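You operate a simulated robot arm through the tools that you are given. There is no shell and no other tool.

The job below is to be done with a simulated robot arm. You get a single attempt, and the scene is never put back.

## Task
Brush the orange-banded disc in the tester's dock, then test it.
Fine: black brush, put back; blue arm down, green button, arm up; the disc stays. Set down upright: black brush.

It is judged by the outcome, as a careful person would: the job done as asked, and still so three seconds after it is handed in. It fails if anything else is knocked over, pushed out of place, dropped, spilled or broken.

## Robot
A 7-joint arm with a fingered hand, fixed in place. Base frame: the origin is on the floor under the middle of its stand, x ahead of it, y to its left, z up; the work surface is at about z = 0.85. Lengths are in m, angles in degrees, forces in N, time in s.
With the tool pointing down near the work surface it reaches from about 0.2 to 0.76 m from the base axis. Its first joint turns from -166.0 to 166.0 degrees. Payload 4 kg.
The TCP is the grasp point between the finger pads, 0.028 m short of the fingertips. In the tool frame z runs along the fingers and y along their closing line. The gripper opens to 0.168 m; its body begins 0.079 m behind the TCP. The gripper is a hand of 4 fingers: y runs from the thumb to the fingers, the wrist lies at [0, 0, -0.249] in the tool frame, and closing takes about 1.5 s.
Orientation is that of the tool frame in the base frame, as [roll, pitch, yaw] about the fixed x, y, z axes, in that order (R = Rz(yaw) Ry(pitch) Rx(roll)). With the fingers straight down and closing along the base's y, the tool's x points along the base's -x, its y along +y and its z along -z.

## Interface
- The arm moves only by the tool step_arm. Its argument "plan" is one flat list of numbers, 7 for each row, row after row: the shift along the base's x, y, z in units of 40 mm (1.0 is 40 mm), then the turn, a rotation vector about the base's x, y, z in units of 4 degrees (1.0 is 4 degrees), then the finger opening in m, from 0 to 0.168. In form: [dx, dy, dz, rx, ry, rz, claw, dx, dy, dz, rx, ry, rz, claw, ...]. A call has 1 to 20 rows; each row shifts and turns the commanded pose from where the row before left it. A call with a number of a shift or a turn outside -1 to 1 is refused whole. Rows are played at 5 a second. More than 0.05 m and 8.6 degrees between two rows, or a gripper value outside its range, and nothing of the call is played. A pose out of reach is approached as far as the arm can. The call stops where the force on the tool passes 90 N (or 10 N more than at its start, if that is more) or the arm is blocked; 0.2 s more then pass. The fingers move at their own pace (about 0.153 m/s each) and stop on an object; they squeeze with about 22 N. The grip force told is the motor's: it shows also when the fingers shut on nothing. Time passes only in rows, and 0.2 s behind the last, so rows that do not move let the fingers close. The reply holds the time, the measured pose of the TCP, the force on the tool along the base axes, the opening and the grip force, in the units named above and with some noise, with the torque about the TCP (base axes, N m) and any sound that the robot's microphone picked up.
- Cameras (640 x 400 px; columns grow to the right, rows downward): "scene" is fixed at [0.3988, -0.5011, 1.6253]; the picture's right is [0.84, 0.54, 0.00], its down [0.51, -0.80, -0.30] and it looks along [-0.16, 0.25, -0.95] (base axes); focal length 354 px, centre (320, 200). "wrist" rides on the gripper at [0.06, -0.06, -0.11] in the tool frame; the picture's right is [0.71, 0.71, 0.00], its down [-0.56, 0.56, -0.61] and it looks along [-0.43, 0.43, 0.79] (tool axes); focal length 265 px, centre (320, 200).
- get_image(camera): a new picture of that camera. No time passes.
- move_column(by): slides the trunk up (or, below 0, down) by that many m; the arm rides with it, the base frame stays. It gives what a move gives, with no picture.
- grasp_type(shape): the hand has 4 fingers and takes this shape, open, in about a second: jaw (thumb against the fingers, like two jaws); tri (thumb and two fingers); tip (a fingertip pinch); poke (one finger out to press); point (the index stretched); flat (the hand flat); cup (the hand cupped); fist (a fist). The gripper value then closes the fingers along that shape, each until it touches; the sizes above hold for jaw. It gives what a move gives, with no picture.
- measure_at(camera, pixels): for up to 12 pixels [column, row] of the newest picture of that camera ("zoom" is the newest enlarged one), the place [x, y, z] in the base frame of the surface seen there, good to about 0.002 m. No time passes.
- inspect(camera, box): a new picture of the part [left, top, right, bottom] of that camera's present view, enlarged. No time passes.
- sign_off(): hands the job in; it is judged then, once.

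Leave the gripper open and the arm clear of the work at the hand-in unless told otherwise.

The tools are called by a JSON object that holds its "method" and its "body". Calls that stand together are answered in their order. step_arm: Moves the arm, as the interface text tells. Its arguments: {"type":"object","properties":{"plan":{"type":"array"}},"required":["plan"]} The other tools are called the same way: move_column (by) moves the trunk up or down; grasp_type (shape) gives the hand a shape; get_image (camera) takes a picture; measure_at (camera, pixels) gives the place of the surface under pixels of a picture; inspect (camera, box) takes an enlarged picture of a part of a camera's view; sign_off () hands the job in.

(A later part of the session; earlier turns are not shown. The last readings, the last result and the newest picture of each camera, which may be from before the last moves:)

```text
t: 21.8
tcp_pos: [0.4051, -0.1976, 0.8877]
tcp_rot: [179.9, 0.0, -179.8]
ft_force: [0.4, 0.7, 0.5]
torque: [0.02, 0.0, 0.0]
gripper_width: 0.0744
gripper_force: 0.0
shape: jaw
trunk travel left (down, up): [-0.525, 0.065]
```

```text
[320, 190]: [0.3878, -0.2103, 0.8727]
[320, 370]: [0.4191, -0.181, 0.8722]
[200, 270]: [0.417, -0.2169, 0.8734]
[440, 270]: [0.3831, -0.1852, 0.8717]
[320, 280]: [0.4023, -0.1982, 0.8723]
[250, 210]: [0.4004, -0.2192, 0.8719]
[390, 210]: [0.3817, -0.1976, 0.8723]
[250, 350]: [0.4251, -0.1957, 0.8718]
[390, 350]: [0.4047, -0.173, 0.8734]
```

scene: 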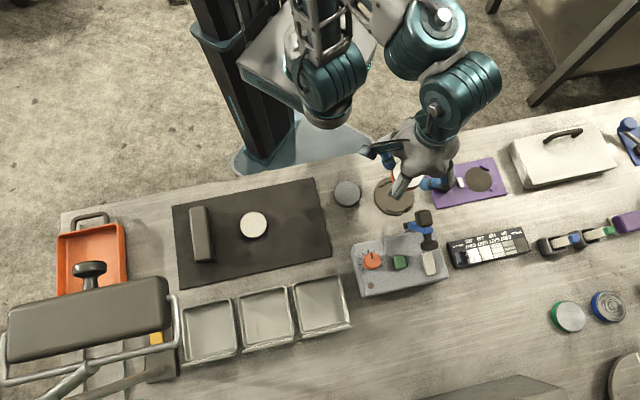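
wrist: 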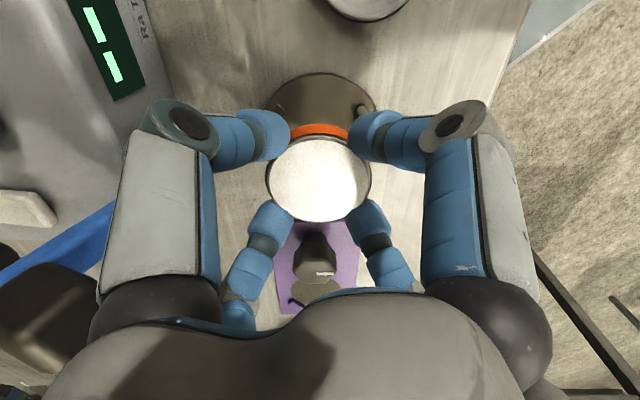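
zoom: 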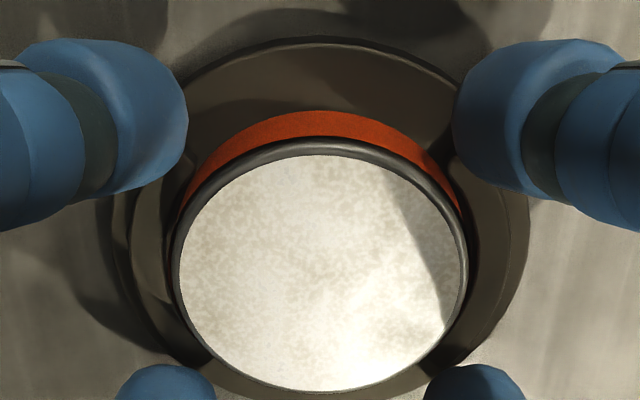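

The disc sits in the dock between the arcs, top z 0.8725 everywhere. I'll rise straight up to TCP z≈1.06, move back off toward the mat while turning −45°, then look again.

{"method": "step_arm", "body": {"plan": [0, 0, 0.3, 0, 0, 0, 0.08, 0, 0, 0.8, 0, 0, 0, 0.08, 0, 0, 0.8, 0, 0, 0, 0.08, 0, 0, 0.8, 0, 0, 0, 0.08, 0, 0, 0.8, 0, 0, 0, 0.08, 0, 0, 0.8, 0, 0, 0, 0.08, -0.5, -0.5, 0, 0, 0, -0.9, 0.12, -0.5, -0.5, 0, 0, 0, -0.95, 0.14, -0.5, -0.5, 0, 0, 0, -0.95, 0.145, -0.5, -0.5, 0, 0, 0, -0.95, 0.145, -0.5, -0.5, 0, 0, 0, -0.95, 0.145, -0.5, -0.5, 0, 0, 0, -0.95, 0.145, -0.5, -0.5, -0.3, 0, 0, -0.95, 0.145, -0.5, -0.5, -0.3, 0, 0, -0.95, 0.145, -0.5, -0.5, -0.3, 0, 0, -0.95, 0.145, -0.5, -0.5, -0.3, 0, 0, -0.95, 0.145, -0.5, -0.5, -0.3, 0, 0, -0.95, 0.145, 0, 0, 0, 0, 0, -0.85, 0.145]}}

{"method": "get_image", "body": {"camera": "scene"}}

{"method": "get_image", "body": {"camera": "wrist"}}

```text
t: 25.6
tcp_pos: [0.1861, -0.4168, 1.0005]
tcp_rot: [-180.0, 0.0, 134.9]
ft_force: [0.5, 0.3, 0.2]
torque: [0.02, 0.0, 0.01]
gripper_width: 0.1448
gripper_force: 0.0
shape: jaw
trunk travel left (down, up): [-0.525, 0.065]
```

```text
taken
```

scene: 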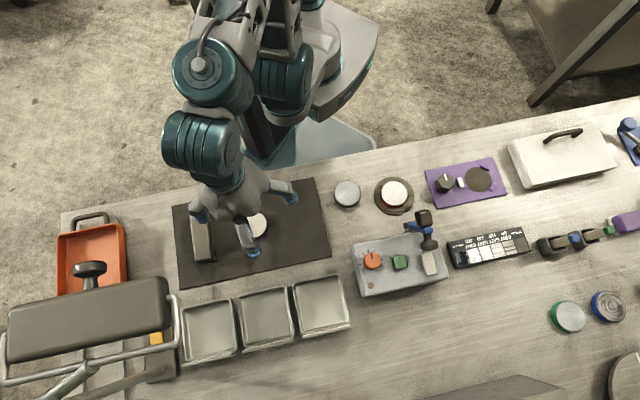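

```text
taken
```

wrist: 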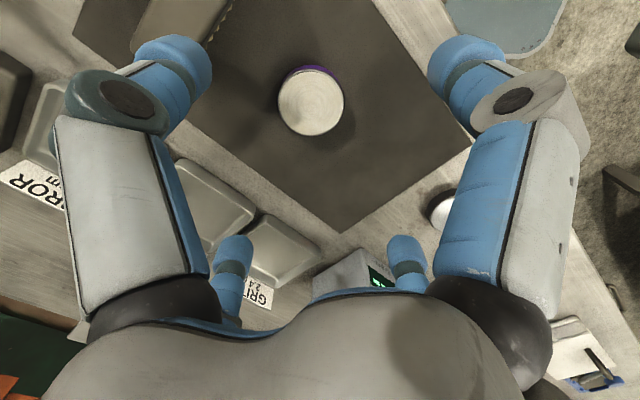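

The orange disc sits in the dock at (394,192). Now I'll look again at the brush to get its exact centre and direction.

{"method": "inspect", "body": {"camera": "scene", "box": [175, 195, 235, 275]}}

{"method": "inspect", "body": {"camera": "wrist", "box": [110, 0, 290, 110]}}

```text
5.00 times, centred on (205, 235) of scene
```

zoom: 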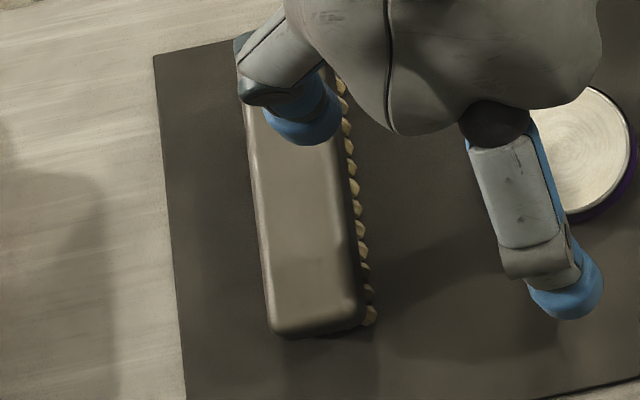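

```text
3.56 times, centred on (200, 55) of wrist
```

zoom: 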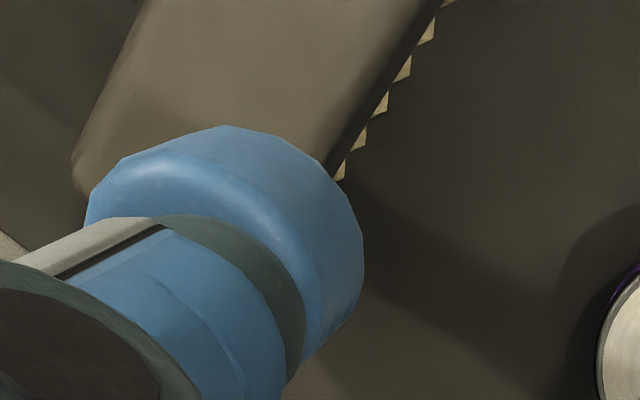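

I'll move over the brush at TCP z≈0.965 (tips still above its top) and check the view there, including the lamp clearance.

{"method": "step_arm", "body": {"plan": [-0.4, -0.44, -0.175, 0, 0, 0, 0.145, -0.4, -0.44, -0.175, 0, 0, 0, 0.145, -0.4, -0.44, -0.175, 0, 0, 0, 0.145, -0.4, -0.44, -0.175, 0, 0, 0, 0.145, -0.4, -0.44, -0.175, 0, 0, 0, 0.145, 0, 0, 0, 0, 0, 0, 0.145]}}

{"method": "get_image", "body": {"camera": "scene"}}

{"method": "get_image", "body": {"camera": "wrist"}}

```text
t: 27.0
tcp_pos: [0.1057, -0.5042, 0.965]
tcp_rot: [180.0, 0.0, 135.1]
ft_force: [0.3, 0.8, 0.8]
torque: [0.05, -0.02, 0.0]
gripper_width: 0.1446
gripper_force: 0.1
shape: jaw
trunk travel left (down, up): [-0.525, 0.065]
```

```text
taken
```

scene: 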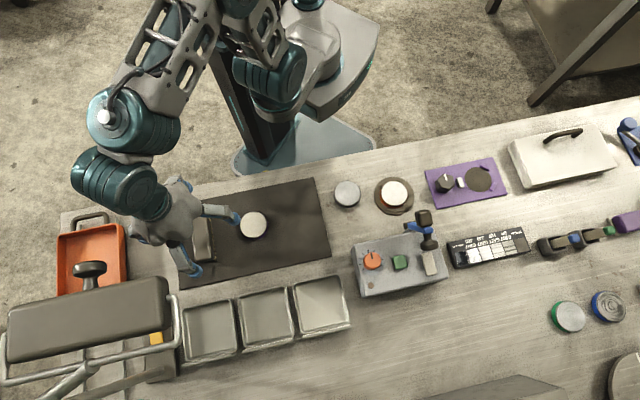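

```text
taken
```

wrist: 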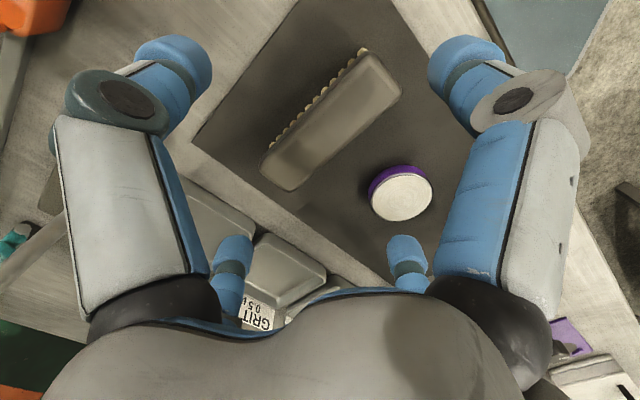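

I'll enlarge the brush in this view and measure its edges.

{"method": "inspect", "body": {"camera": "wrist", "box": [240, 30, 420, 210]}}

```text
2.22 times, centred on (330, 120) of wrist
```

zoom: 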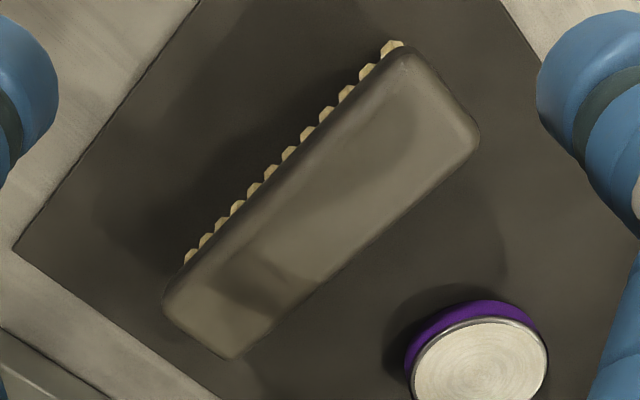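

{"method": "measure_at", "body": {"camera": "zoom", "pixels": [[412, 68], [462, 130], [236, 340], [185, 297], [436, 98], [212, 320], [300, 178], [345, 235], [320, 206], [388, 48], [190, 255], [560, 220]]}}

```text
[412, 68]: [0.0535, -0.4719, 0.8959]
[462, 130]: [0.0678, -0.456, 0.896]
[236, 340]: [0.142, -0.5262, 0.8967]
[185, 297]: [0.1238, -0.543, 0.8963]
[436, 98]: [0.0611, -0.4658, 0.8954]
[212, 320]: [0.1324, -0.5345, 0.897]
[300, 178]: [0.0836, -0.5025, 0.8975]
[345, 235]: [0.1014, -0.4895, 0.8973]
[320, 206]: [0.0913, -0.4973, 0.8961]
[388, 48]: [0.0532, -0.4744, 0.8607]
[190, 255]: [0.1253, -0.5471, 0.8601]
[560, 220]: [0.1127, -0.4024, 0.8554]
```

The wrist and scene estimates of the brush centre differ a little; I'll cross-check with more points of both pictures.

{"method": "measure_at", "body": {"camera": "wrist", "pixels": [[401, 197], [365, 55], [397, 90], [295, 188], [258, 165], [384, 74], [276, 176], [312, 107], [345, 140], [330, 118]]}}

{"method": "inspect", "body": {"camera": "scene", "box": [175, 195, 275, 285]}}

```text
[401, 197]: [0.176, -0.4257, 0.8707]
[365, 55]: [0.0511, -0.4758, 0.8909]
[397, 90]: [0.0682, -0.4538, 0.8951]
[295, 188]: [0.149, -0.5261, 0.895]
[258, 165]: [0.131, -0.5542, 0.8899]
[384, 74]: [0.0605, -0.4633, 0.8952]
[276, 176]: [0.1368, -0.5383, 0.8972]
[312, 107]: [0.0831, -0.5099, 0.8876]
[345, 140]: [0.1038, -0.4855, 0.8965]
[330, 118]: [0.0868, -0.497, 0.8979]
```

```text
4.44 times, centred on (225, 240) of scene
```

zoom: 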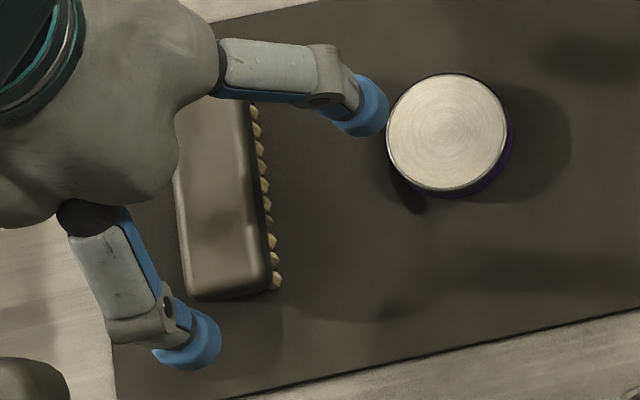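

{"method": "measure_at", "body": {"camera": "zoom", "pixels": [[195, 290], [262, 283], [228, 287], [215, 200], [238, 110], [183, 180], [255, 200], [447, 132], [270, 270], [255, 120]]}}

```text
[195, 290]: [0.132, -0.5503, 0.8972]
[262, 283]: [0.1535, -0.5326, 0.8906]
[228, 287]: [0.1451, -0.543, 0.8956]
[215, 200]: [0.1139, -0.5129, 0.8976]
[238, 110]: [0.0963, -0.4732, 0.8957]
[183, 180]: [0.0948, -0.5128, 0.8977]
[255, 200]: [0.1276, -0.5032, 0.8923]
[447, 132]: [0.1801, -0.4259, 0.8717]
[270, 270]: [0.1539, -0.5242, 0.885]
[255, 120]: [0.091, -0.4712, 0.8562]
```

Combining both: brush centre ≈ (0.1015, −0.5025), length 0.117, along −44.5°. The +y finger will hover over the purple disc's edge, so I keep the tips above z 0.876 (TCP 0.905). I'll centre and descend with opening 0.145.

{"method": "step_arm", "body": {"plan": [-0.09, 0.055, -0.3, 0, 0, 0, 0.145, 0, 0, -0.4, 0, 0, 0, 0.145, 0, 0, -0.4, 0, 0, 0, 0.145, 0, 0, -0.38, 0, 0, 0, 0.145, 0, 0, 0, 0, 0, 0, 0.145]}}

{"method": "get_image", "body": {"camera": "wrist"}}

{"method": "inspect", "body": {"camera": "scene", "box": [150, 160, 290, 290]}}

```text
t: 28.2
tcp_pos: [0.101, -0.5013, 0.907]
tcp_rot: [180.0, -0.1, 135.0]
ft_force: [-1.2, 0.5, 0.4]
torque: [-0.02, 0.0, 0.0]
gripper_width: 0.145
gripper_force: 0.0
shape: jaw
trunk travel left (down, up): [-0.525, 0.065]
```

```text
taken
```

wrist: 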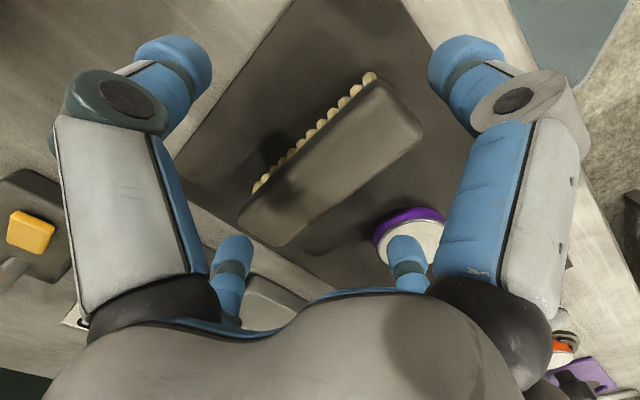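

```text
3.08 times, centred on (220, 225) of scene
```

zoom: 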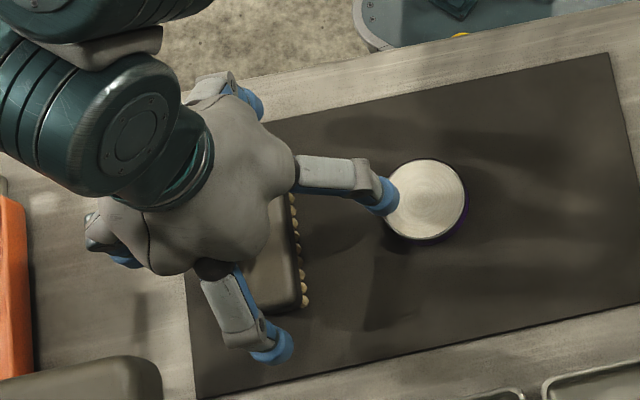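

The +y finger hovers above the purple disc edge. I'll measure fingertips and brush ends in this view before closing.

{"method": "measure_at", "body": {"camera": "wrist", "pixels": [[392, 245], [405, 240], [248, 247], [235, 240], [205, 75], [210, 60], [432, 70], [440, 85], [258, 225], [403, 108], [400, 225], [330, 160]]}}

{"method": "measure_at", "body": {"camera": "zoom", "pixels": [[385, 205], [395, 195], [275, 360], [285, 345], [250, 350], [425, 195], [290, 300], [270, 250]]}}

```text
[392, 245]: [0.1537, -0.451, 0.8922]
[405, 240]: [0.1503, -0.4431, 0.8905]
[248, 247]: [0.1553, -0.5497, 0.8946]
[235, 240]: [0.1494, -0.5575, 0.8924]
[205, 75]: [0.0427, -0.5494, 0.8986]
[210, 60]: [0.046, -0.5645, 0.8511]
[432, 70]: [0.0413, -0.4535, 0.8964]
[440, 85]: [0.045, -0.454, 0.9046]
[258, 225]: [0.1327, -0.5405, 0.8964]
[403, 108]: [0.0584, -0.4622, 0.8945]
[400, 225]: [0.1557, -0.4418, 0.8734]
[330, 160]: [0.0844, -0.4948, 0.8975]
```

```text
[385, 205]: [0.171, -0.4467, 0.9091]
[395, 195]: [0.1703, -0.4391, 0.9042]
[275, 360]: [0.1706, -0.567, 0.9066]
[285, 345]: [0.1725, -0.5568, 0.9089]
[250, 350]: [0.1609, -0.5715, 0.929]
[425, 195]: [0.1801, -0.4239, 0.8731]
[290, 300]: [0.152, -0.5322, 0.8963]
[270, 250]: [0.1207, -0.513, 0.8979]
```

All four fingers have clearance around the brush. Closing now.

{"method": "step_arm", "body": {"plan": [0, 0, 0, 0, 0, 0, 0.125, 0, 0, 0, 0, 0, 0, 0.105, 0, 0, 0, 0, 0, 0, 0.085, 0, 0, 0, 0, 0, 0, 0.06, 0, 0, 0, 0, 0, 0, 0.04, 0, 0, 0, 0, 0, 0, 0.02, 0, 0, 0, 0, 0, 0, 0.02, 0, 0, 0, 0, 0, 0, 0.02]}}

{"method": "get_image", "body": {"camera": "wrist"}}

```text
t: 30.0
tcp_pos: [0.1012, -0.5016, 0.9082]
tcp_rot: [-179.9, 0.1, 135.0]
ft_force: [0.3, -2.7, 14.6]
torque: [-0.16, -0.01, 0.03]
gripper_width: 0.0622
gripper_force: 21.8
shape: jaw
trunk travel left (down, up): [-0.525, 0.065]
```

```text
taken
```

wrist: 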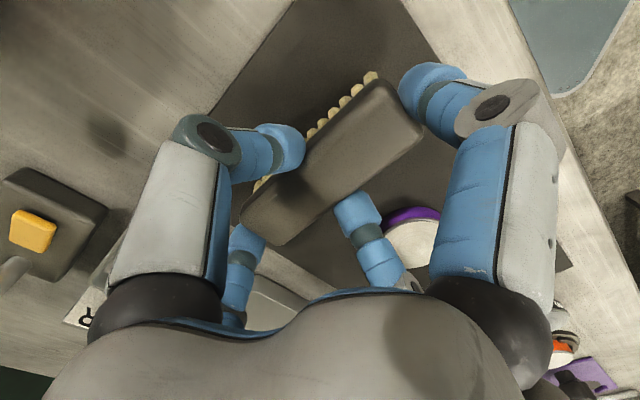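

The fingers stopped at a reading of 0.062 with an upward force of 14.6 N; I'll inspect the contacts before lifting.

{"method": "inspect", "body": {"camera": "wrist", "box": [220, 50, 460, 290]}}

{"method": "measure_at", "body": {"camera": "wrist", "pixels": [[300, 150], [290, 170], [280, 130], [345, 205], [370, 200], [400, 90], [412, 110], [262, 240], [245, 232], [330, 160], [260, 215], [395, 115]]}}

{"method": "inspect", "body": {"camera": "scene", "box": [150, 160, 290, 290]}}

```text
1.67 times, centred on (340, 170) of wrist
```

zoom: 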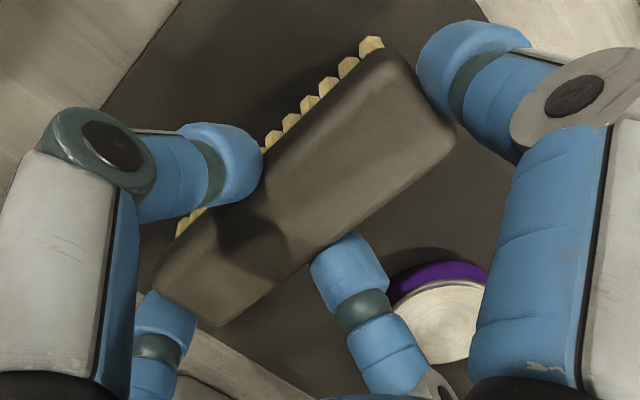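

```text
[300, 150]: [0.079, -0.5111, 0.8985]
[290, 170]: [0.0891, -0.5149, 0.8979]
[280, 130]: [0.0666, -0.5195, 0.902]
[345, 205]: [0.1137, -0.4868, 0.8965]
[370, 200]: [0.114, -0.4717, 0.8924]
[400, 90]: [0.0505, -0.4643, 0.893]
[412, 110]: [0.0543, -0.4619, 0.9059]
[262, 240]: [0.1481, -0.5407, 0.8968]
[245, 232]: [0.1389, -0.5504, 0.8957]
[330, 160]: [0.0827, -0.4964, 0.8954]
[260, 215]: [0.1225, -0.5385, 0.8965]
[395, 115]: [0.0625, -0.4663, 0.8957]
```

```text
3.08 times, centred on (220, 225) of scene
```

zoom: 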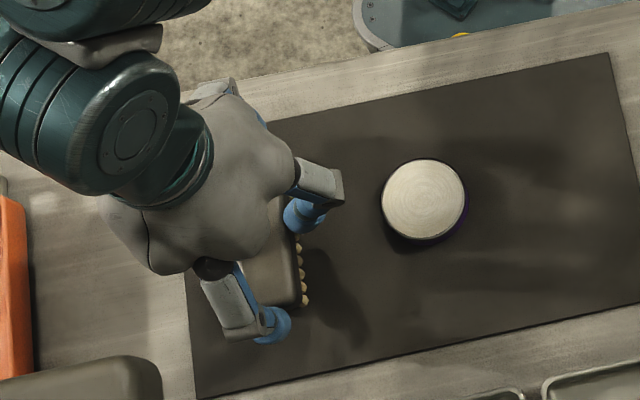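

All four fingertips rest on the brush's sides and ends. I'll lift 15 mm slowly and check it follows level.

{"method": "step_arm", "body": {"plan": [0, 0, 0.1, 0, 0, 0, 0.02, 0, 0, 0.1, 0, 0, 0, 0.02, 0, 0, 0.2, 0, 0, 0, 0.02, 0, 0, 0, 0, 0, 0, 0.02]}}

{"method": "get_image", "body": {"camera": "wrist"}}

{"method": "measure_at", "body": {"camera": "wrist", "pixels": [[330, 160], [260, 215], [395, 115], [310, 180], [350, 175], [290, 210]]}}

```text
t: 31.0
tcp_pos: [0.1014, -0.5023, 0.923]
tcp_rot: [-180.0, 0.0, 135.1]
ft_force: [-0.3, 0.4, -1.0]
torque: [-0.01, 0.01, -0.01]
gripper_width: 0.0618
gripper_force: 21.6
shape: jaw
trunk travel left (down, up): [-0.525, 0.065]
```

```text
taken
```

wrist: 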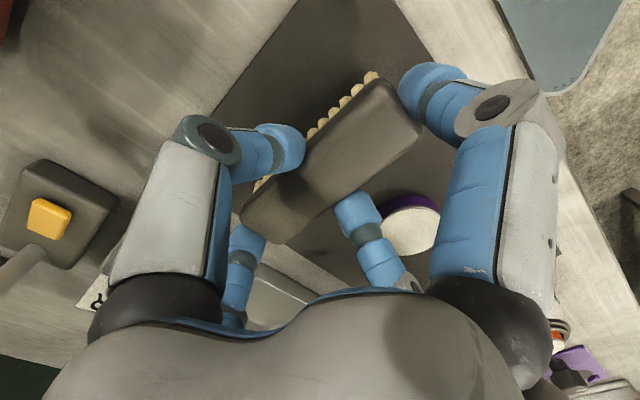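

```text
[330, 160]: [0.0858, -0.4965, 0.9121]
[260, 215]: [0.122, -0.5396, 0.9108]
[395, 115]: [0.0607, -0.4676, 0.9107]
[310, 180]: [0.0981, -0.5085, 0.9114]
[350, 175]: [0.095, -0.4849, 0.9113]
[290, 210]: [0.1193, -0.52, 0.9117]
```

The brush is held level (top z 0.911 with TCP 0.923). I'll carry it up and across to above the dock's robot side at (0.388, −0.185), turning +45° so its length lies along base x.

{"method": "step_arm", "body": {"plan": [0, 0, 0.5, 0, 0, 0, 0.02, 0, 0, 0.5, 0, 0, 0, 0.02, 0.3, 0.33, 0.2, 0, 0, 0.5, 0.02, 0.597, 0.661, 0.2, 0, 0, 0.9375, 0.02, 0.597, 0.661, 0.2, 0, 0, 0.9375, 0.02, 0.597, 0.661, 0.2, 0, 0, 0.9375, 0.02, 0.597, 0.661, 0.2, 0, 0, 0.9375, 0.02, 0.597, 0.661, 0.1, 0, 0, 0.9375, 0.02, 0.597, 0.661, 0.1, 0, 0, 0.9375, 0.02, 0.597, 0.661, 0, 0, 0, 0.9375, 0.02, 0.597, 0.661, 0, 0, 0, 0.9375, 0.02, 0.597, 0.661, 0, 0, 0, 0.9375, 0.02, 0.597, 0.661, 0, 0, 0, 0.9375, 0.02, 0.597, 0.661, 0, 0, 0, 0.9375, 0.02, 0.297, 0.331, 0, 0, 0, 0.4375, 0.02, 0, 0, 0, 0, 0, 0, 0.02]}}

{"method": "get_image", "body": {"camera": "wrist"}}

{"method": "get_image", "body": {"camera": "scene"}}

```text
t: 34.4
tcp_pos: [0.387, -0.1856, 1.0098]
tcp_rot: [179.9, 0.0, 179.9]
ft_force: [0.5, -0.2, -0.1]
torque: [0.01, 0.02, -0.01]
gripper_width: 0.0615
gripper_force: 22.3
shape: jaw
trunk travel left (down, up): [-0.525, 0.065]
```

```text
taken
```

wrist: 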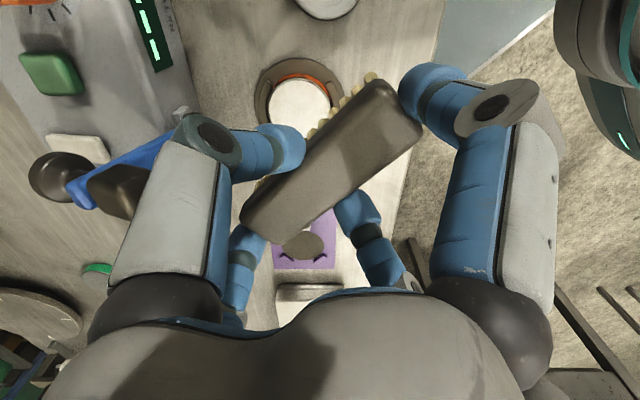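

```text
taken
```

scene: 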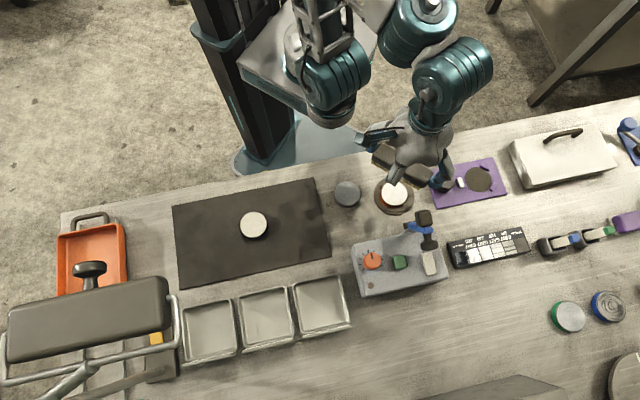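

I'll descend to TCP z≈0.938 (bristles about 12 mm above the disc) and check clearances.

{"method": "step_arm", "body": {"plan": [0, 0, -0.6, 0, 0, 0, 0.02, 0, 0, -0.6, 0, 0, 0, 0.02, 0, 0, -0.6, 0, 0, 0, 0.02, 0, 0, 0, 0, 0, 0, 0.02]}}

{"method": "inspect", "body": {"camera": "scene", "box": [340, 110, 500, 260]}}

{"method": "get_image", "body": {"camera": "wrist"}}

```text
t: 35.4
tcp_pos: [0.3879, -0.185, 0.9378]
tcp_rot: [-180.0, 0.1, -179.9]
ft_force: [-1.2, 0.1, -0.4]
torque: [0.0, 0.01, 0.0]
gripper_width: 0.0614
gripper_force: 22.1
shape: jaw
trunk travel left (down, up): [-0.525, 0.065]
```

```text
2.67 times, centred on (420, 185) of scene
```

zoom: 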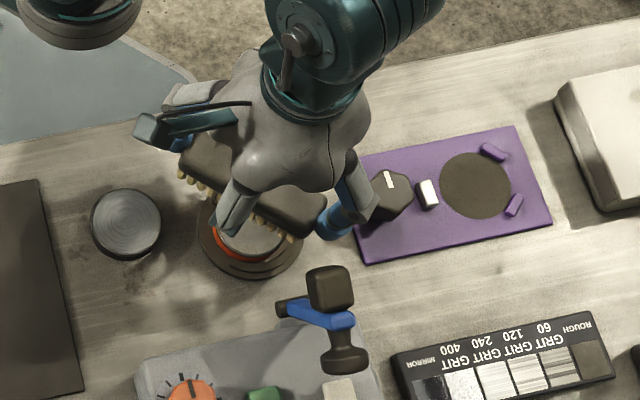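

```text
taken
```

wrist: 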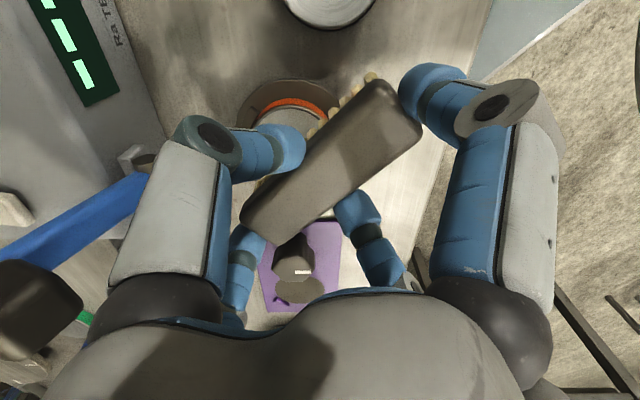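

Clear. I'll lower toward contact in small steps, reading force.

{"method": "step_arm", "body": {"plan": [0, 0, -0.15, 0, 0, 0, 0.02, 0, 0, -0.05, 0, 0, 0, 0.02, 0, 0, 0, 0, 0, 0, 0.02]}}

{"method": "step_arm", "body": {"plan": [0, 0, -0.05, 0, 0, 0, 0.02, 0, 0, 0, 0, 0, 0, 0.02]}}

{"method": "step_arm", "body": {"plan": [0, 0, -0.04, 0, 0, 0, 0.02, 0, 0, 0, 0, 0, 0, 0.02]}}

```text
t: 36.2
tcp_pos: [0.3873, -0.1849, 0.9306]
tcp_rot: [-179.9, 0.0, -180.0]
ft_force: [0.3, 0.2, -0.4]
torque: [0.04, 0.03, 0.02]
gripper_width: 0.0614
gripper_force: 22.0
shape: jaw
trunk travel left (down, up): [-0.525, 0.065]
```

```text
t: 36.8
tcp_pos: [0.3877, -0.1847, 0.9275]
tcp_rot: [-180.0, 0.1, 179.9]
ft_force: [-0.1, 0.8, -1.5]
torque: [0.01, -0.04, 0.04]
gripper_width: 0.0615
gripper_force: 21.2
shape: jaw
trunk travel left (down, up): [-0.525, 0.065]
```

```text
t: 37.4
tcp_pos: [0.3872, -0.1864, 0.9259]
tcp_rot: [-179.9, 0.1, 180.0]
ft_force: [-0.2, -0.3, -1.6]
torque: [-0.02, -0.02, 0.01]
gripper_width: 0.0614
gripper_force: 22.1
shape: jaw
trunk travel left (down, up): [-0.525, 0.065]
```

No contact yet at 0.926; continue by ~1 mm steps.

{"method": "step_arm", "body": {"plan": [0, 0, -0.03, 0, 0, 0, 0.02, 0, 0, 0, 0, 0, 0, 0.02]}}

{"method": "step_arm", "body": {"plan": [0, 0, -0.03, 0, 0, 0, 0.02, 0, 0, 0, 0, 0, 0, 0.02]}}

{"method": "inspect", "body": {"camera": "wrist", "box": [220, 60, 440, 240]}}

```text
t: 38.0
tcp_pos: [0.3875, -0.1849, 0.9261]
tcp_rot: [-179.9, 0.0, 179.9]
ft_force: [-0.5, 0.8, 2.0]
torque: [0.03, -0.05, -0.03]
gripper_width: 0.0614
gripper_force: 21.7
shape: jaw
trunk travel left (down, up): [-0.525, 0.065]
```

```text
t: 38.6
tcp_pos: [0.3875, -0.1853, 0.9262]
tcp_rot: [-179.9, 0.1, 180.0]
ft_force: [-0.2, 0.5, 11.2]
torque: [-0.02, -0.04, 0.01]
gripper_width: 0.0614
gripper_force: 22.3
shape: jaw
trunk travel left (down, up): [-0.525, 0.065]
```

```text
2.22 times, centred on (330, 150) of wrist
```

zoom: 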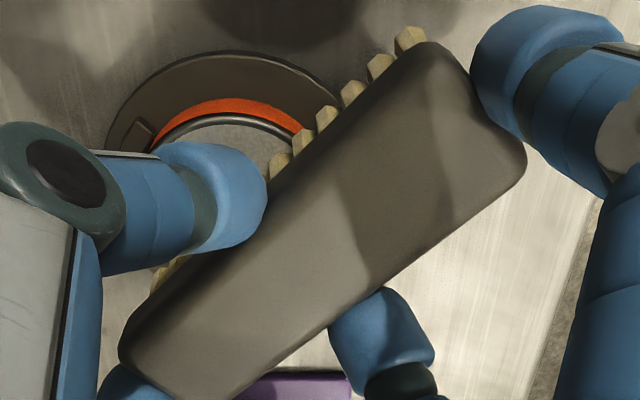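

Contact: about 11 N at commanded z 0.924. I'll ease to about 5 N and do a first gentle stroke along y, staying within y −0.165…−0.210 for clearance.

{"method": "step_arm", "body": {"plan": [0, 0, 0.015, 0, 0, 0, 0.02, 0, 0.25, 0, 0, 0, 0, 0.02, 0, 0.25, 0, 0, 0, 0, 0.02, 0, -0.28, 0, 0, 0, 0, 0.02, 0, -0.28, 0, 0, 0, 0, 0.02, 0, -0.28, 0, 0, 0, 0, 0.02, 0, -0.28, 0, 0, 0, 0, 0.02]}}

{"method": "inspect", "body": {"camera": "scene", "box": [360, 130, 480, 260]}}

{"method": "get_image", "body": {"camera": "wrist"}}

```text
t: 40.2
tcp_pos: [0.3879, -0.2099, 0.9258]
tcp_rot: [-180.0, 0.0, -180.0]
ft_force: [0.1, 0.8, 3.3]
torque: [0.03, -0.1, 0.02]
gripper_width: 0.0613
gripper_force: 22.0
shape: jaw
trunk travel left (down, up): [-0.525, 0.065]
```

```text
3.08 times, centred on (420, 195) of scene
```

zoom: 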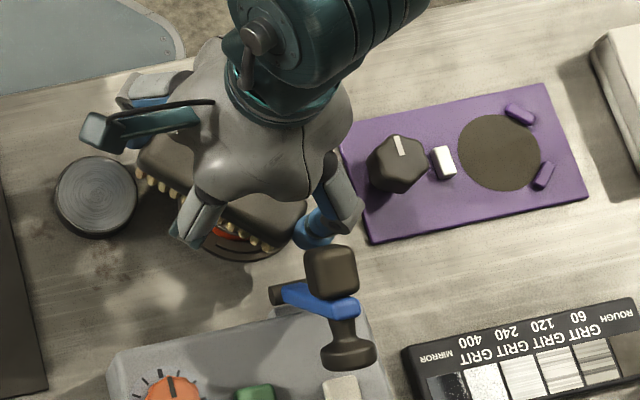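

```text
taken
```

wrist: 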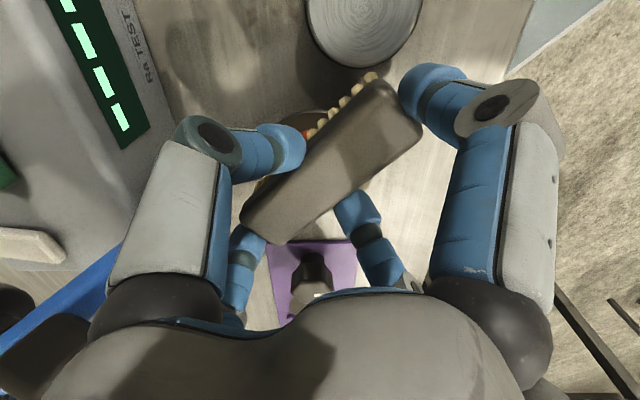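

Clear of everything, force 3 N. I'll make several more strokes back and forth, with small x offsets so the tufts cover everything.

{"method": "step_arm", "body": {"plan": [0, 0.28, 0, 0, 0, 0, 0.02, 0, 0.28, 0, 0, 0, 0, 0.02, 0, 0.28, 0, 0, 0, 0, 0.02, 0, 0.28, 0, 0, 0, 0, 0.02, 0.12, -0.28, 0, 0, 0, 0, 0.02, 0, -0.28, 0, 0, 0, 0, 0.02, 0, -0.28, 0, 0, 0, 0, 0.02, 0, -0.28, 0, 0, 0, 0, 0.02, 0, 0.28, 0, 0, 0, 0, 0.02, 0, 0.28, 0, 0, 0, 0, 0.02, 0, 0.28, 0, 0, 0, 0, 0.02, 0, 0.28, 0, 0, 0, 0, 0.02, -0.12, -0.28, 0, 0, 0, 0, 0.02, 0, -0.28, 0, 0, 0, 0, 0.02, 0, -0.28, 0, 0, 0, 0, 0.02, 0, -0.28, 0, 0, 0, 0, 0.02, 0, 0.28, 0, 0, 0, 0, 0.02, 0, 0.28, 0, 0, 0, 0, 0.02, 0, 0.28, 0, 0, 0, 0, 0.02, 0, 0.28, 0, 0, 0, 0, 0.02]}}

{"method": "get_image", "body": {"camera": "wrist"}}

{"method": "inspect", "body": {"camera": "wrist", "box": [220, 40, 380, 200]}}

```text
t: 44.4
tcp_pos: [0.3868, -0.1657, 0.9258]
tcp_rot: [-179.9, 0.0, 179.9]
ft_force: [0.5, -1.4, 9.2]
torque: [-0.15, -0.12, -0.04]
gripper_width: 0.0609
gripper_force: 21.9
shape: jaw
trunk travel left (down, up): [-0.525, 0.065]
```

```text
taken
```

wrist: 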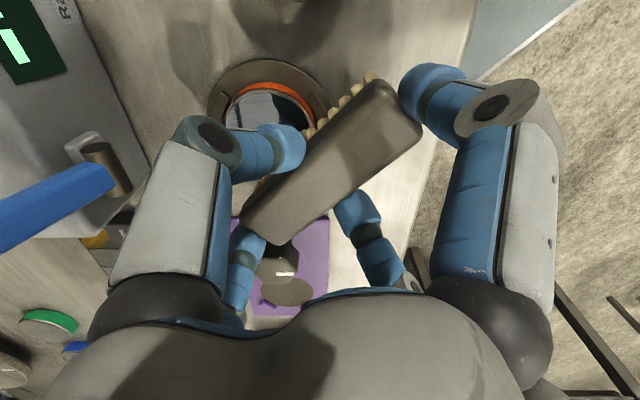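

```text
2.50 times, centred on (300, 120) of wrist
```

zoom: 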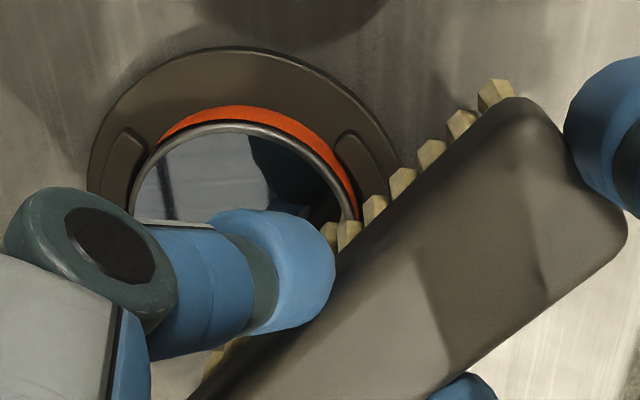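

The disc's surface now mirrors — the dust is coming off. I'll raise the brush and look at the whole disc for leftovers.

{"method": "step_arm", "body": {"plan": [0, 0, 0.3, 0, 0, 0, 0.02, 0, 0, 0.7, 0, 0, 0, 0.02, 0, 0, 0.7, 0, 0, 0, 0.02, -0.5, 0.2, 0.4, 0, 0, 0, 0.02, -0.6, 0.3, 0, 0, 0, 0, 0.02, 0, 0, 0, 0, 0, 0, 0.02]}}

{"method": "inspect", "body": {"camera": "scene", "box": [350, 150, 450, 240]}}

{"method": "get_image", "body": {"camera": "wrist"}}

```text
t: 45.8
tcp_pos: [0.3432, -0.1444, 1.0087]
tcp_rot: [179.9, 0.0, -179.9]
ft_force: [-0.1, -1.4, -1.3]
torque: [-0.03, -0.03, -0.01]
gripper_width: 0.0612
gripper_force: 21.9
shape: jaw
trunk travel left (down, up): [-0.525, 0.065]
```

```text
4.44 times, centred on (400, 195) of scene
```

zoom: 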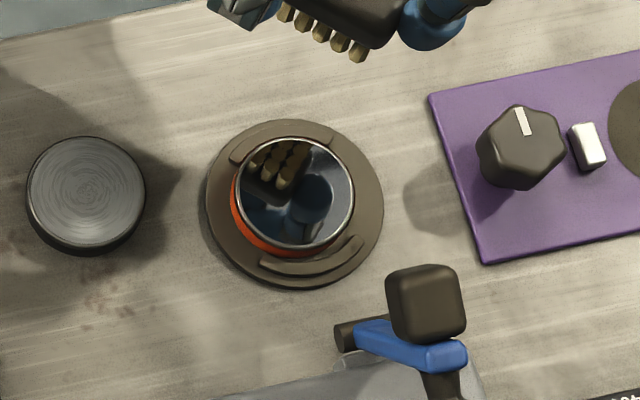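

```text
taken
```

wrist: 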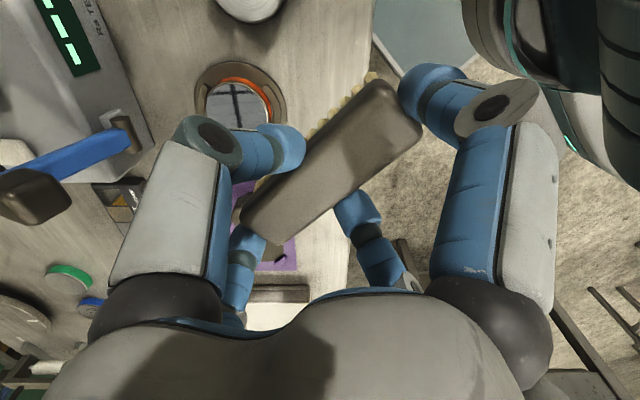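

The disc is mirror-bright all over and still seated. Next, I carry the brush back over its mat place (TCP 0.1015, −0.5025, yaw 135) at z≈0.965.

{"method": "step_arm", "body": {"plan": [-0.5053, -0.7443, 0, 0, 0, -0.9375, 0.02, -0.5053, -0.7443, 0, 0, 0, -0.9375, 0.02, -0.5053, -0.7443, 0, 0, 0, -0.9375, 0.02, -0.5053, -0.7443, 0, 0, 0, -0.9375, 0.02, -0.5053, -0.7443, 0, 0, 0, -0.9375, 0.02, -0.5053, -0.7443, 0, 0, 0, -0.9375, 0.02, -0.5053, -0.7443, -0.19, 0, 0, -0.9375, 0.02, -0.5053, -0.7443, -0.19, 0, 0, -0.9375, 0.02, -0.5053, -0.7443, -0.19, 0, 0, -0.9375, 0.02, -0.5053, -0.7443, -0.19, 0, 0, -0.9375, 0.02, -0.5053, -0.7443, -0.19, 0, 0, -0.9375, 0.02, -0.5053, -0.7443, -0.19, 0, 0, -0.9375, 0.02, 0, 0, 0, 0, 0, 0, 0.02]}}

{"method": "get_image", "body": {"camera": "scene"}}

{"method": "get_image", "body": {"camera": "wrist"}}

```text
t: 48.6
tcp_pos: [0.1008, -0.5056, 0.9651]
tcp_rot: [180.0, 0.0, 134.9]
ft_force: [-0.1, 0.1, -0.8]
torque: [0.01, 0.02, 0.06]
gripper_width: 0.0606
gripper_force: 22.0
shape: jaw
trunk travel left (down, up): [-0.525, 0.065]
```

```text
taken
```

scene: 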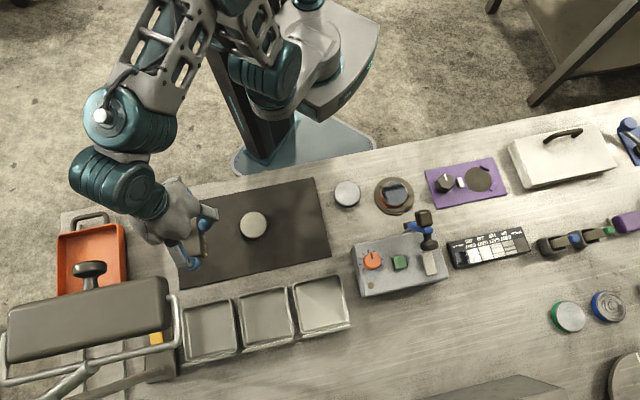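

```text
taken
```

wrist: 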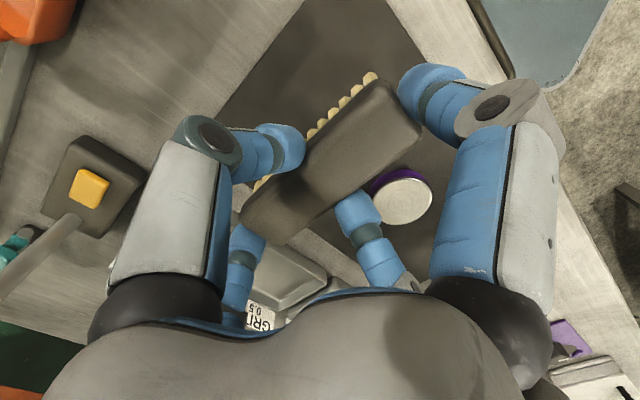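

Position reads (0.1008, −0.5056); I'll lower to z≈0.915 and re-read before touching down.

{"method": "step_arm", "body": {"plan": [0, 0, -0.4, 0, 0, 0, 0.02, 0, 0, -0.4, 0, 0, 0, 0.02, 0, 0, -0.4, 0, 0, 0, 0.02, 0, 0, 0, 0, 0, 0, 0.02, 0, 0, 0, 0, 0, 0, 0.02]}}

{"method": "get_image", "body": {"camera": "wrist"}}

```text
t: 49.8
tcp_pos: [0.1004, -0.5035, 0.9161]
tcp_rot: [180.0, 0.0, 135.1]
ft_force: [1.1, 0.8, -1.9]
torque: [-0.03, -0.01, 0.0]
gripper_width: 0.0606
gripper_force: 22.2
shape: jaw
trunk travel left (down, up): [-0.525, 0.065]
```

```text
taken
```

wrist: 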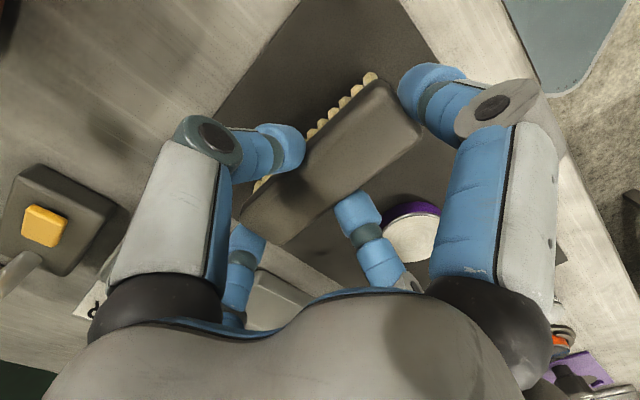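

{"method": "step_arm", "body": {"plan": [0, 0, -0.1, 0, 0, 0, 0.02, 0, 0, -0.05, 0, 0, 0, 0.02, 0, 0, 0, 0, 0, 0, 0.02]}}

{"method": "step_arm", "body": {"plan": [0, 0, -0.03, 0, 0, 0, 0.02, 0, 0, 0, 0, 0, 0, 0.02]}}

```text
t: 50.6
tcp_pos: [0.102, -0.5026, 0.9091]
tcp_rot: [-180.0, 0.0, 135.0]
ft_force: [-0.6, 0.1, -0.3]
torque: [-0.02, -0.03, 0.0]
gripper_width: 0.0608
gripper_force: 21.7
shape: jaw
trunk travel left (down, up): [-0.525, 0.065]
```

```text
t: 51.2
tcp_pos: [0.1003, -0.5027, 0.9087]
tcp_rot: [-180.0, 0.0, 135.0]
ft_force: [0.0, 0.4, -0.1]
torque: [-0.06, -0.03, 0.01]
gripper_width: 0.0609
gripper_force: 22.6
shape: jaw
trunk travel left (down, up): [-0.525, 0.065]
```

{"method": "step_arm", "body": {"plan": [0, 0, -0.03, 0, 0, 0, 0.02, 0, 0, 0, 0, 0, 0, 0.02]}}

```text
t: 51.8
tcp_pos: [0.1011, -0.5025, 0.9087]
tcp_rot: [-179.9, 0.2, 135.0]
ft_force: [-0.4, 1.8, 11.1]
torque: [-0.02, 0.0, 0.0]
gripper_width: 0.0608
gripper_force: 21.9
shape: jaw
trunk travel left (down, up): [-0.525, 0.065]
```

The brush stands on the mat (11 N contact). I'll ease up slightly and open all fingers slowly to 0.145.

{"method": "step_arm", "body": {"plan": [0, 0, 0.015, 0, 0, 0, 0.03, 0, 0, 0, 0, 0, 0, 0.05, 0, 0, 0, 0, 0, 0, 0.07, 0, 0, 0, 0, 0, 0, 0.09, 0, 0, 0, 0, 0, 0, 0.11, 0, 0, 0, 0, 0, 0, 0.13, 0, 0, 0, 0, 0, 0, 0.145, 0, 0, 0, 0, 0, 0, 0.145]}}

{"method": "get_image", "body": {"camera": "wrist"}}

{"method": "inspect", "body": {"camera": "scene", "box": [150, 160, 290, 290]}}

```text
t: 53.6
tcp_pos: [0.1021, -0.5023, 0.9075]
tcp_rot: [179.9, 0.0, 135.0]
ft_force: [-0.2, -0.2, 0.2]
torque: [-0.02, -0.01, -0.01]
gripper_width: 0.1447
gripper_force: 0.0
shape: jaw
trunk travel left (down, up): [-0.525, 0.065]
```

```text
taken
```

wrist: 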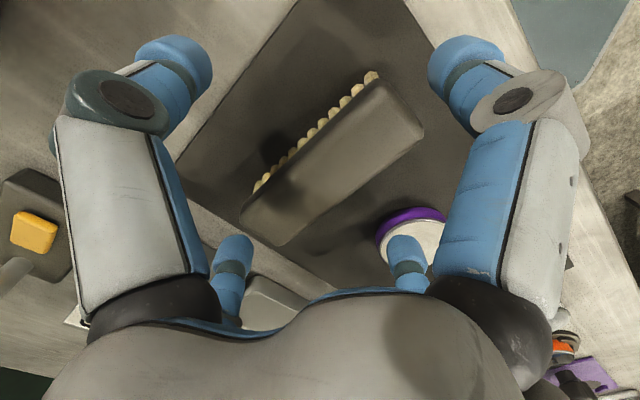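

```text
3.08 times, centred on (220, 225) of scene
```

zoom: 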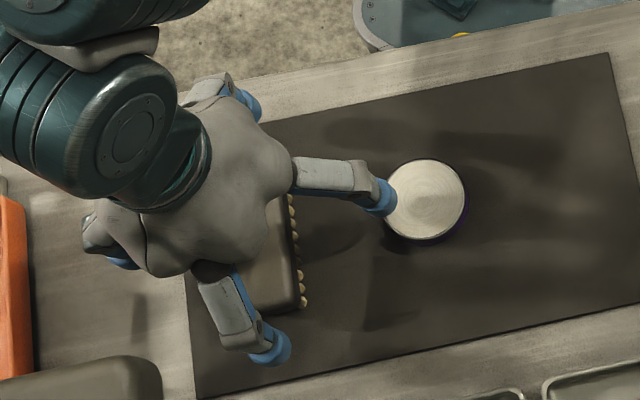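

The brush stands where it was, upright. I'll rise and withdraw, then study the tester's blue arm closely.

{"method": "step_arm", "body": {"plan": [0, 0, 0.4, 0, 0, 0, 0.145, 0, 0, 0.6, 0, 0, 0, 0.145, 0, 0, 0.5, 0, 0, 0, 0.145, 0.4, 0.44, 0.2, 0, 0, 0, 0.12, 0.5, 0.6, 0.3, 0, 0, 0.9, 0.1, 0.5, 0.6, 0.3, 0, 0, 0.9, 0.1, 0.5, 0.6, 0.3, 0, 0, 0.9, 0.1, 0.5, 0.6, 0.3, 0, 0, 0.9, 0.1, 0.5, 0.6, 0.3, 0, 0, 0.9, 0.1, 0.5, 0.6, 0.3, 0, 0, 0.9, 0.1, 0.5, 0.6, 0.3, 0, 0, 0.9, 0.1, 0.5, 0.6, 0.3, 0, 0, 0.9, 0.1, 0.5, 0.6, 0.3, 0, 0, 0.9, 0.1, 0, 0, 0, 0, 0, 0.9, 0.1, 0, 0, 0, 0, 0, 0.9, 0.1, 0, 0, 0, 0, 0, 0.9, 0.1]}}

{"method": "get_image", "body": {"camera": "wrist"}}

{"method": "get_image", "body": {"camera": "scene"}}

```text
t: 57.0
tcp_pos: [0.2977, -0.2686, 1.0845]
tcp_rot: [-180.0, 0.0, 178.3]
ft_force: [-0.4, 0.6, 0.3]
torque: [0.02, -0.01, -0.01]
gripper_width: 0.1005
gripper_force: 0.2
shape: jaw
trunk travel left (down, up): [-0.525, 0.065]
```

```text
taken
```

wrist: 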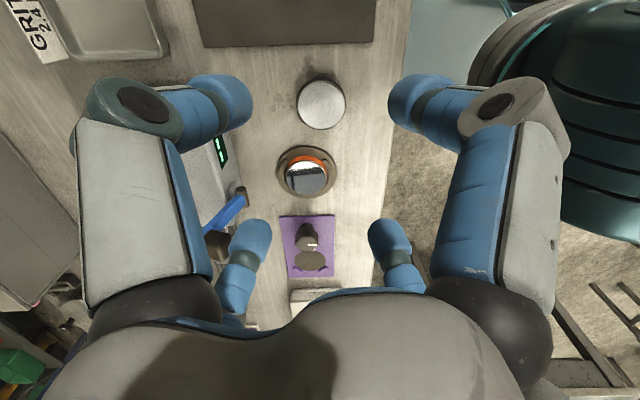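

```text
taken
```

scene: 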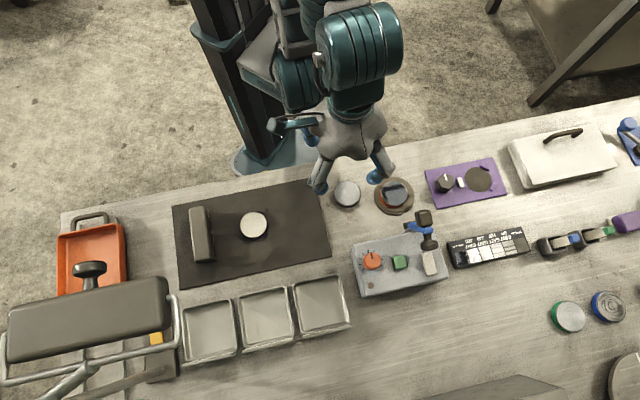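

Brush and discs are in order. Now I'll enlarge the blue arm from both cameras and measure it.

{"method": "inspect", "body": {"camera": "scene", "box": [395, 195, 455, 265]}}

{"method": "measure_at", "body": {"camera": "zoom", "pixels": [[205, 215], [235, 222], [280, 225], [340, 250], [345, 120], [320, 170], [300, 100], [380, 140], [345, 290], [345, 350], [395, 340], [370, 265]]}}

{"method": "inspect", "body": {"camera": "wrist", "box": [180, 170, 280, 270]}}

{"method": "measure_at", "body": {"camera": "zoom", "pixels": [[340, 120], [310, 170], [250, 220], [210, 250], [230, 290], [180, 300], [380, 90], [300, 230]]}}

```text
5.71 times, centred on (425, 230) of scene
```

zoom: 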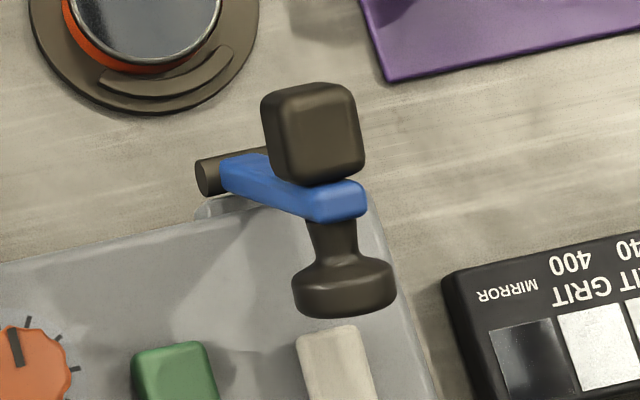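

```text
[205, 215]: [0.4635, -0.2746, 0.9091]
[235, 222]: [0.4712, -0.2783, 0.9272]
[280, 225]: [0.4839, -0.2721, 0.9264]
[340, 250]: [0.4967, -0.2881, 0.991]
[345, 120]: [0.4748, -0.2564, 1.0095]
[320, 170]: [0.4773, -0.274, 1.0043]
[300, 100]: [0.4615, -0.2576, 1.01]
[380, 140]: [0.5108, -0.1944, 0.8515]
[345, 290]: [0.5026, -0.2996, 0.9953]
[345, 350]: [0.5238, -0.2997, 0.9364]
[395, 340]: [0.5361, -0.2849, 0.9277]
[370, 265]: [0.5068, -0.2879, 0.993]
```

```text
4.00 times, centred on (230, 220) of wrist
```

zoom: 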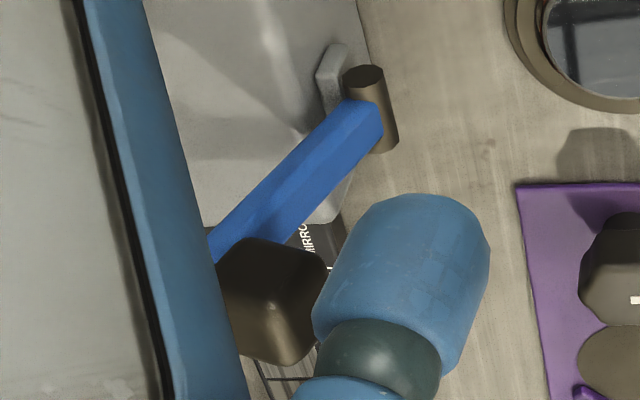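

```text
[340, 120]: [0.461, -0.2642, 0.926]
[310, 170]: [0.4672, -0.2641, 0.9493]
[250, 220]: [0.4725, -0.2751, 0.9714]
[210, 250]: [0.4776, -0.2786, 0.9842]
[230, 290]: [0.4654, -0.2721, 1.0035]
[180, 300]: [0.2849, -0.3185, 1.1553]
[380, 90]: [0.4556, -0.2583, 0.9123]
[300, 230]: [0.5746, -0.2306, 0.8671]
```

The arm's hinge is near (0.46, −0.26, 0.915); raised, its end carries a black block (dock side) and a mushroom handle (tester side, around z 0.985). I want to pinch the handle along the hinge axis, so I'll check the "tip" shape closed to 0.03 in free air here.

{"method": "grasp_type", "body": {"shape": "tip"}}

{"method": "step_arm", "body": {"plan": [0, 0, 0, 0, 0, 0, 0.03, 0, 0, 0, 0, 0, 0, 0.03, 0, 0, 0, 0, 0, 0, 0.03, 0, 0, 0, 0, 0, 0, 0.03, 0, 0, 0, 0, 0, 0, 0.03, 0, 0, 0, 0, 0, 0, 0.03, 0, 0, 0, 0, 0, 0, 0.03]}}

{"method": "get_image", "body": {"camera": "wrist"}}

{"method": "inspect", "body": {"camera": "scene", "box": [270, 70, 430, 230]}}

```text
t: 57.9
tcp_pos: [0.2974, -0.2692, 1.0844]
tcp_rot: [-179.9, 0.0, 178.3]
ft_force: [-1.3, 0.1, -0.3]
torque: [-0.01, 0.02, -0.01]
gripper_width: 0.1679
gripper_force: 0.1
shape: tip
trunk travel left (down, up): [-0.525, 0.065]
```

```text
t: 59.5
tcp_pos: [0.2977, -0.2692, 1.0844]
tcp_rot: [-179.9, -0.1, 178.2]
ft_force: [0.7, -0.3, 0.9]
torque: [0.02, 0.0, 0.03]
gripper_width: 0.0306
gripper_force: 0.1
shape: tip
trunk travel left (down, up): [-0.525, 0.065]
```

```text
taken
```

wrist: 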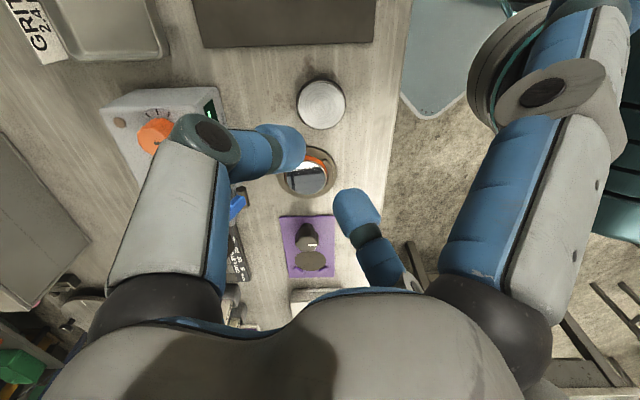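

```text
2.50 times, centred on (350, 150) of scene
```

zoom: 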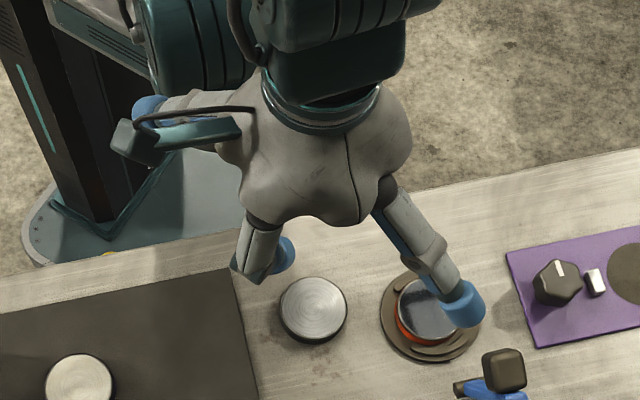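

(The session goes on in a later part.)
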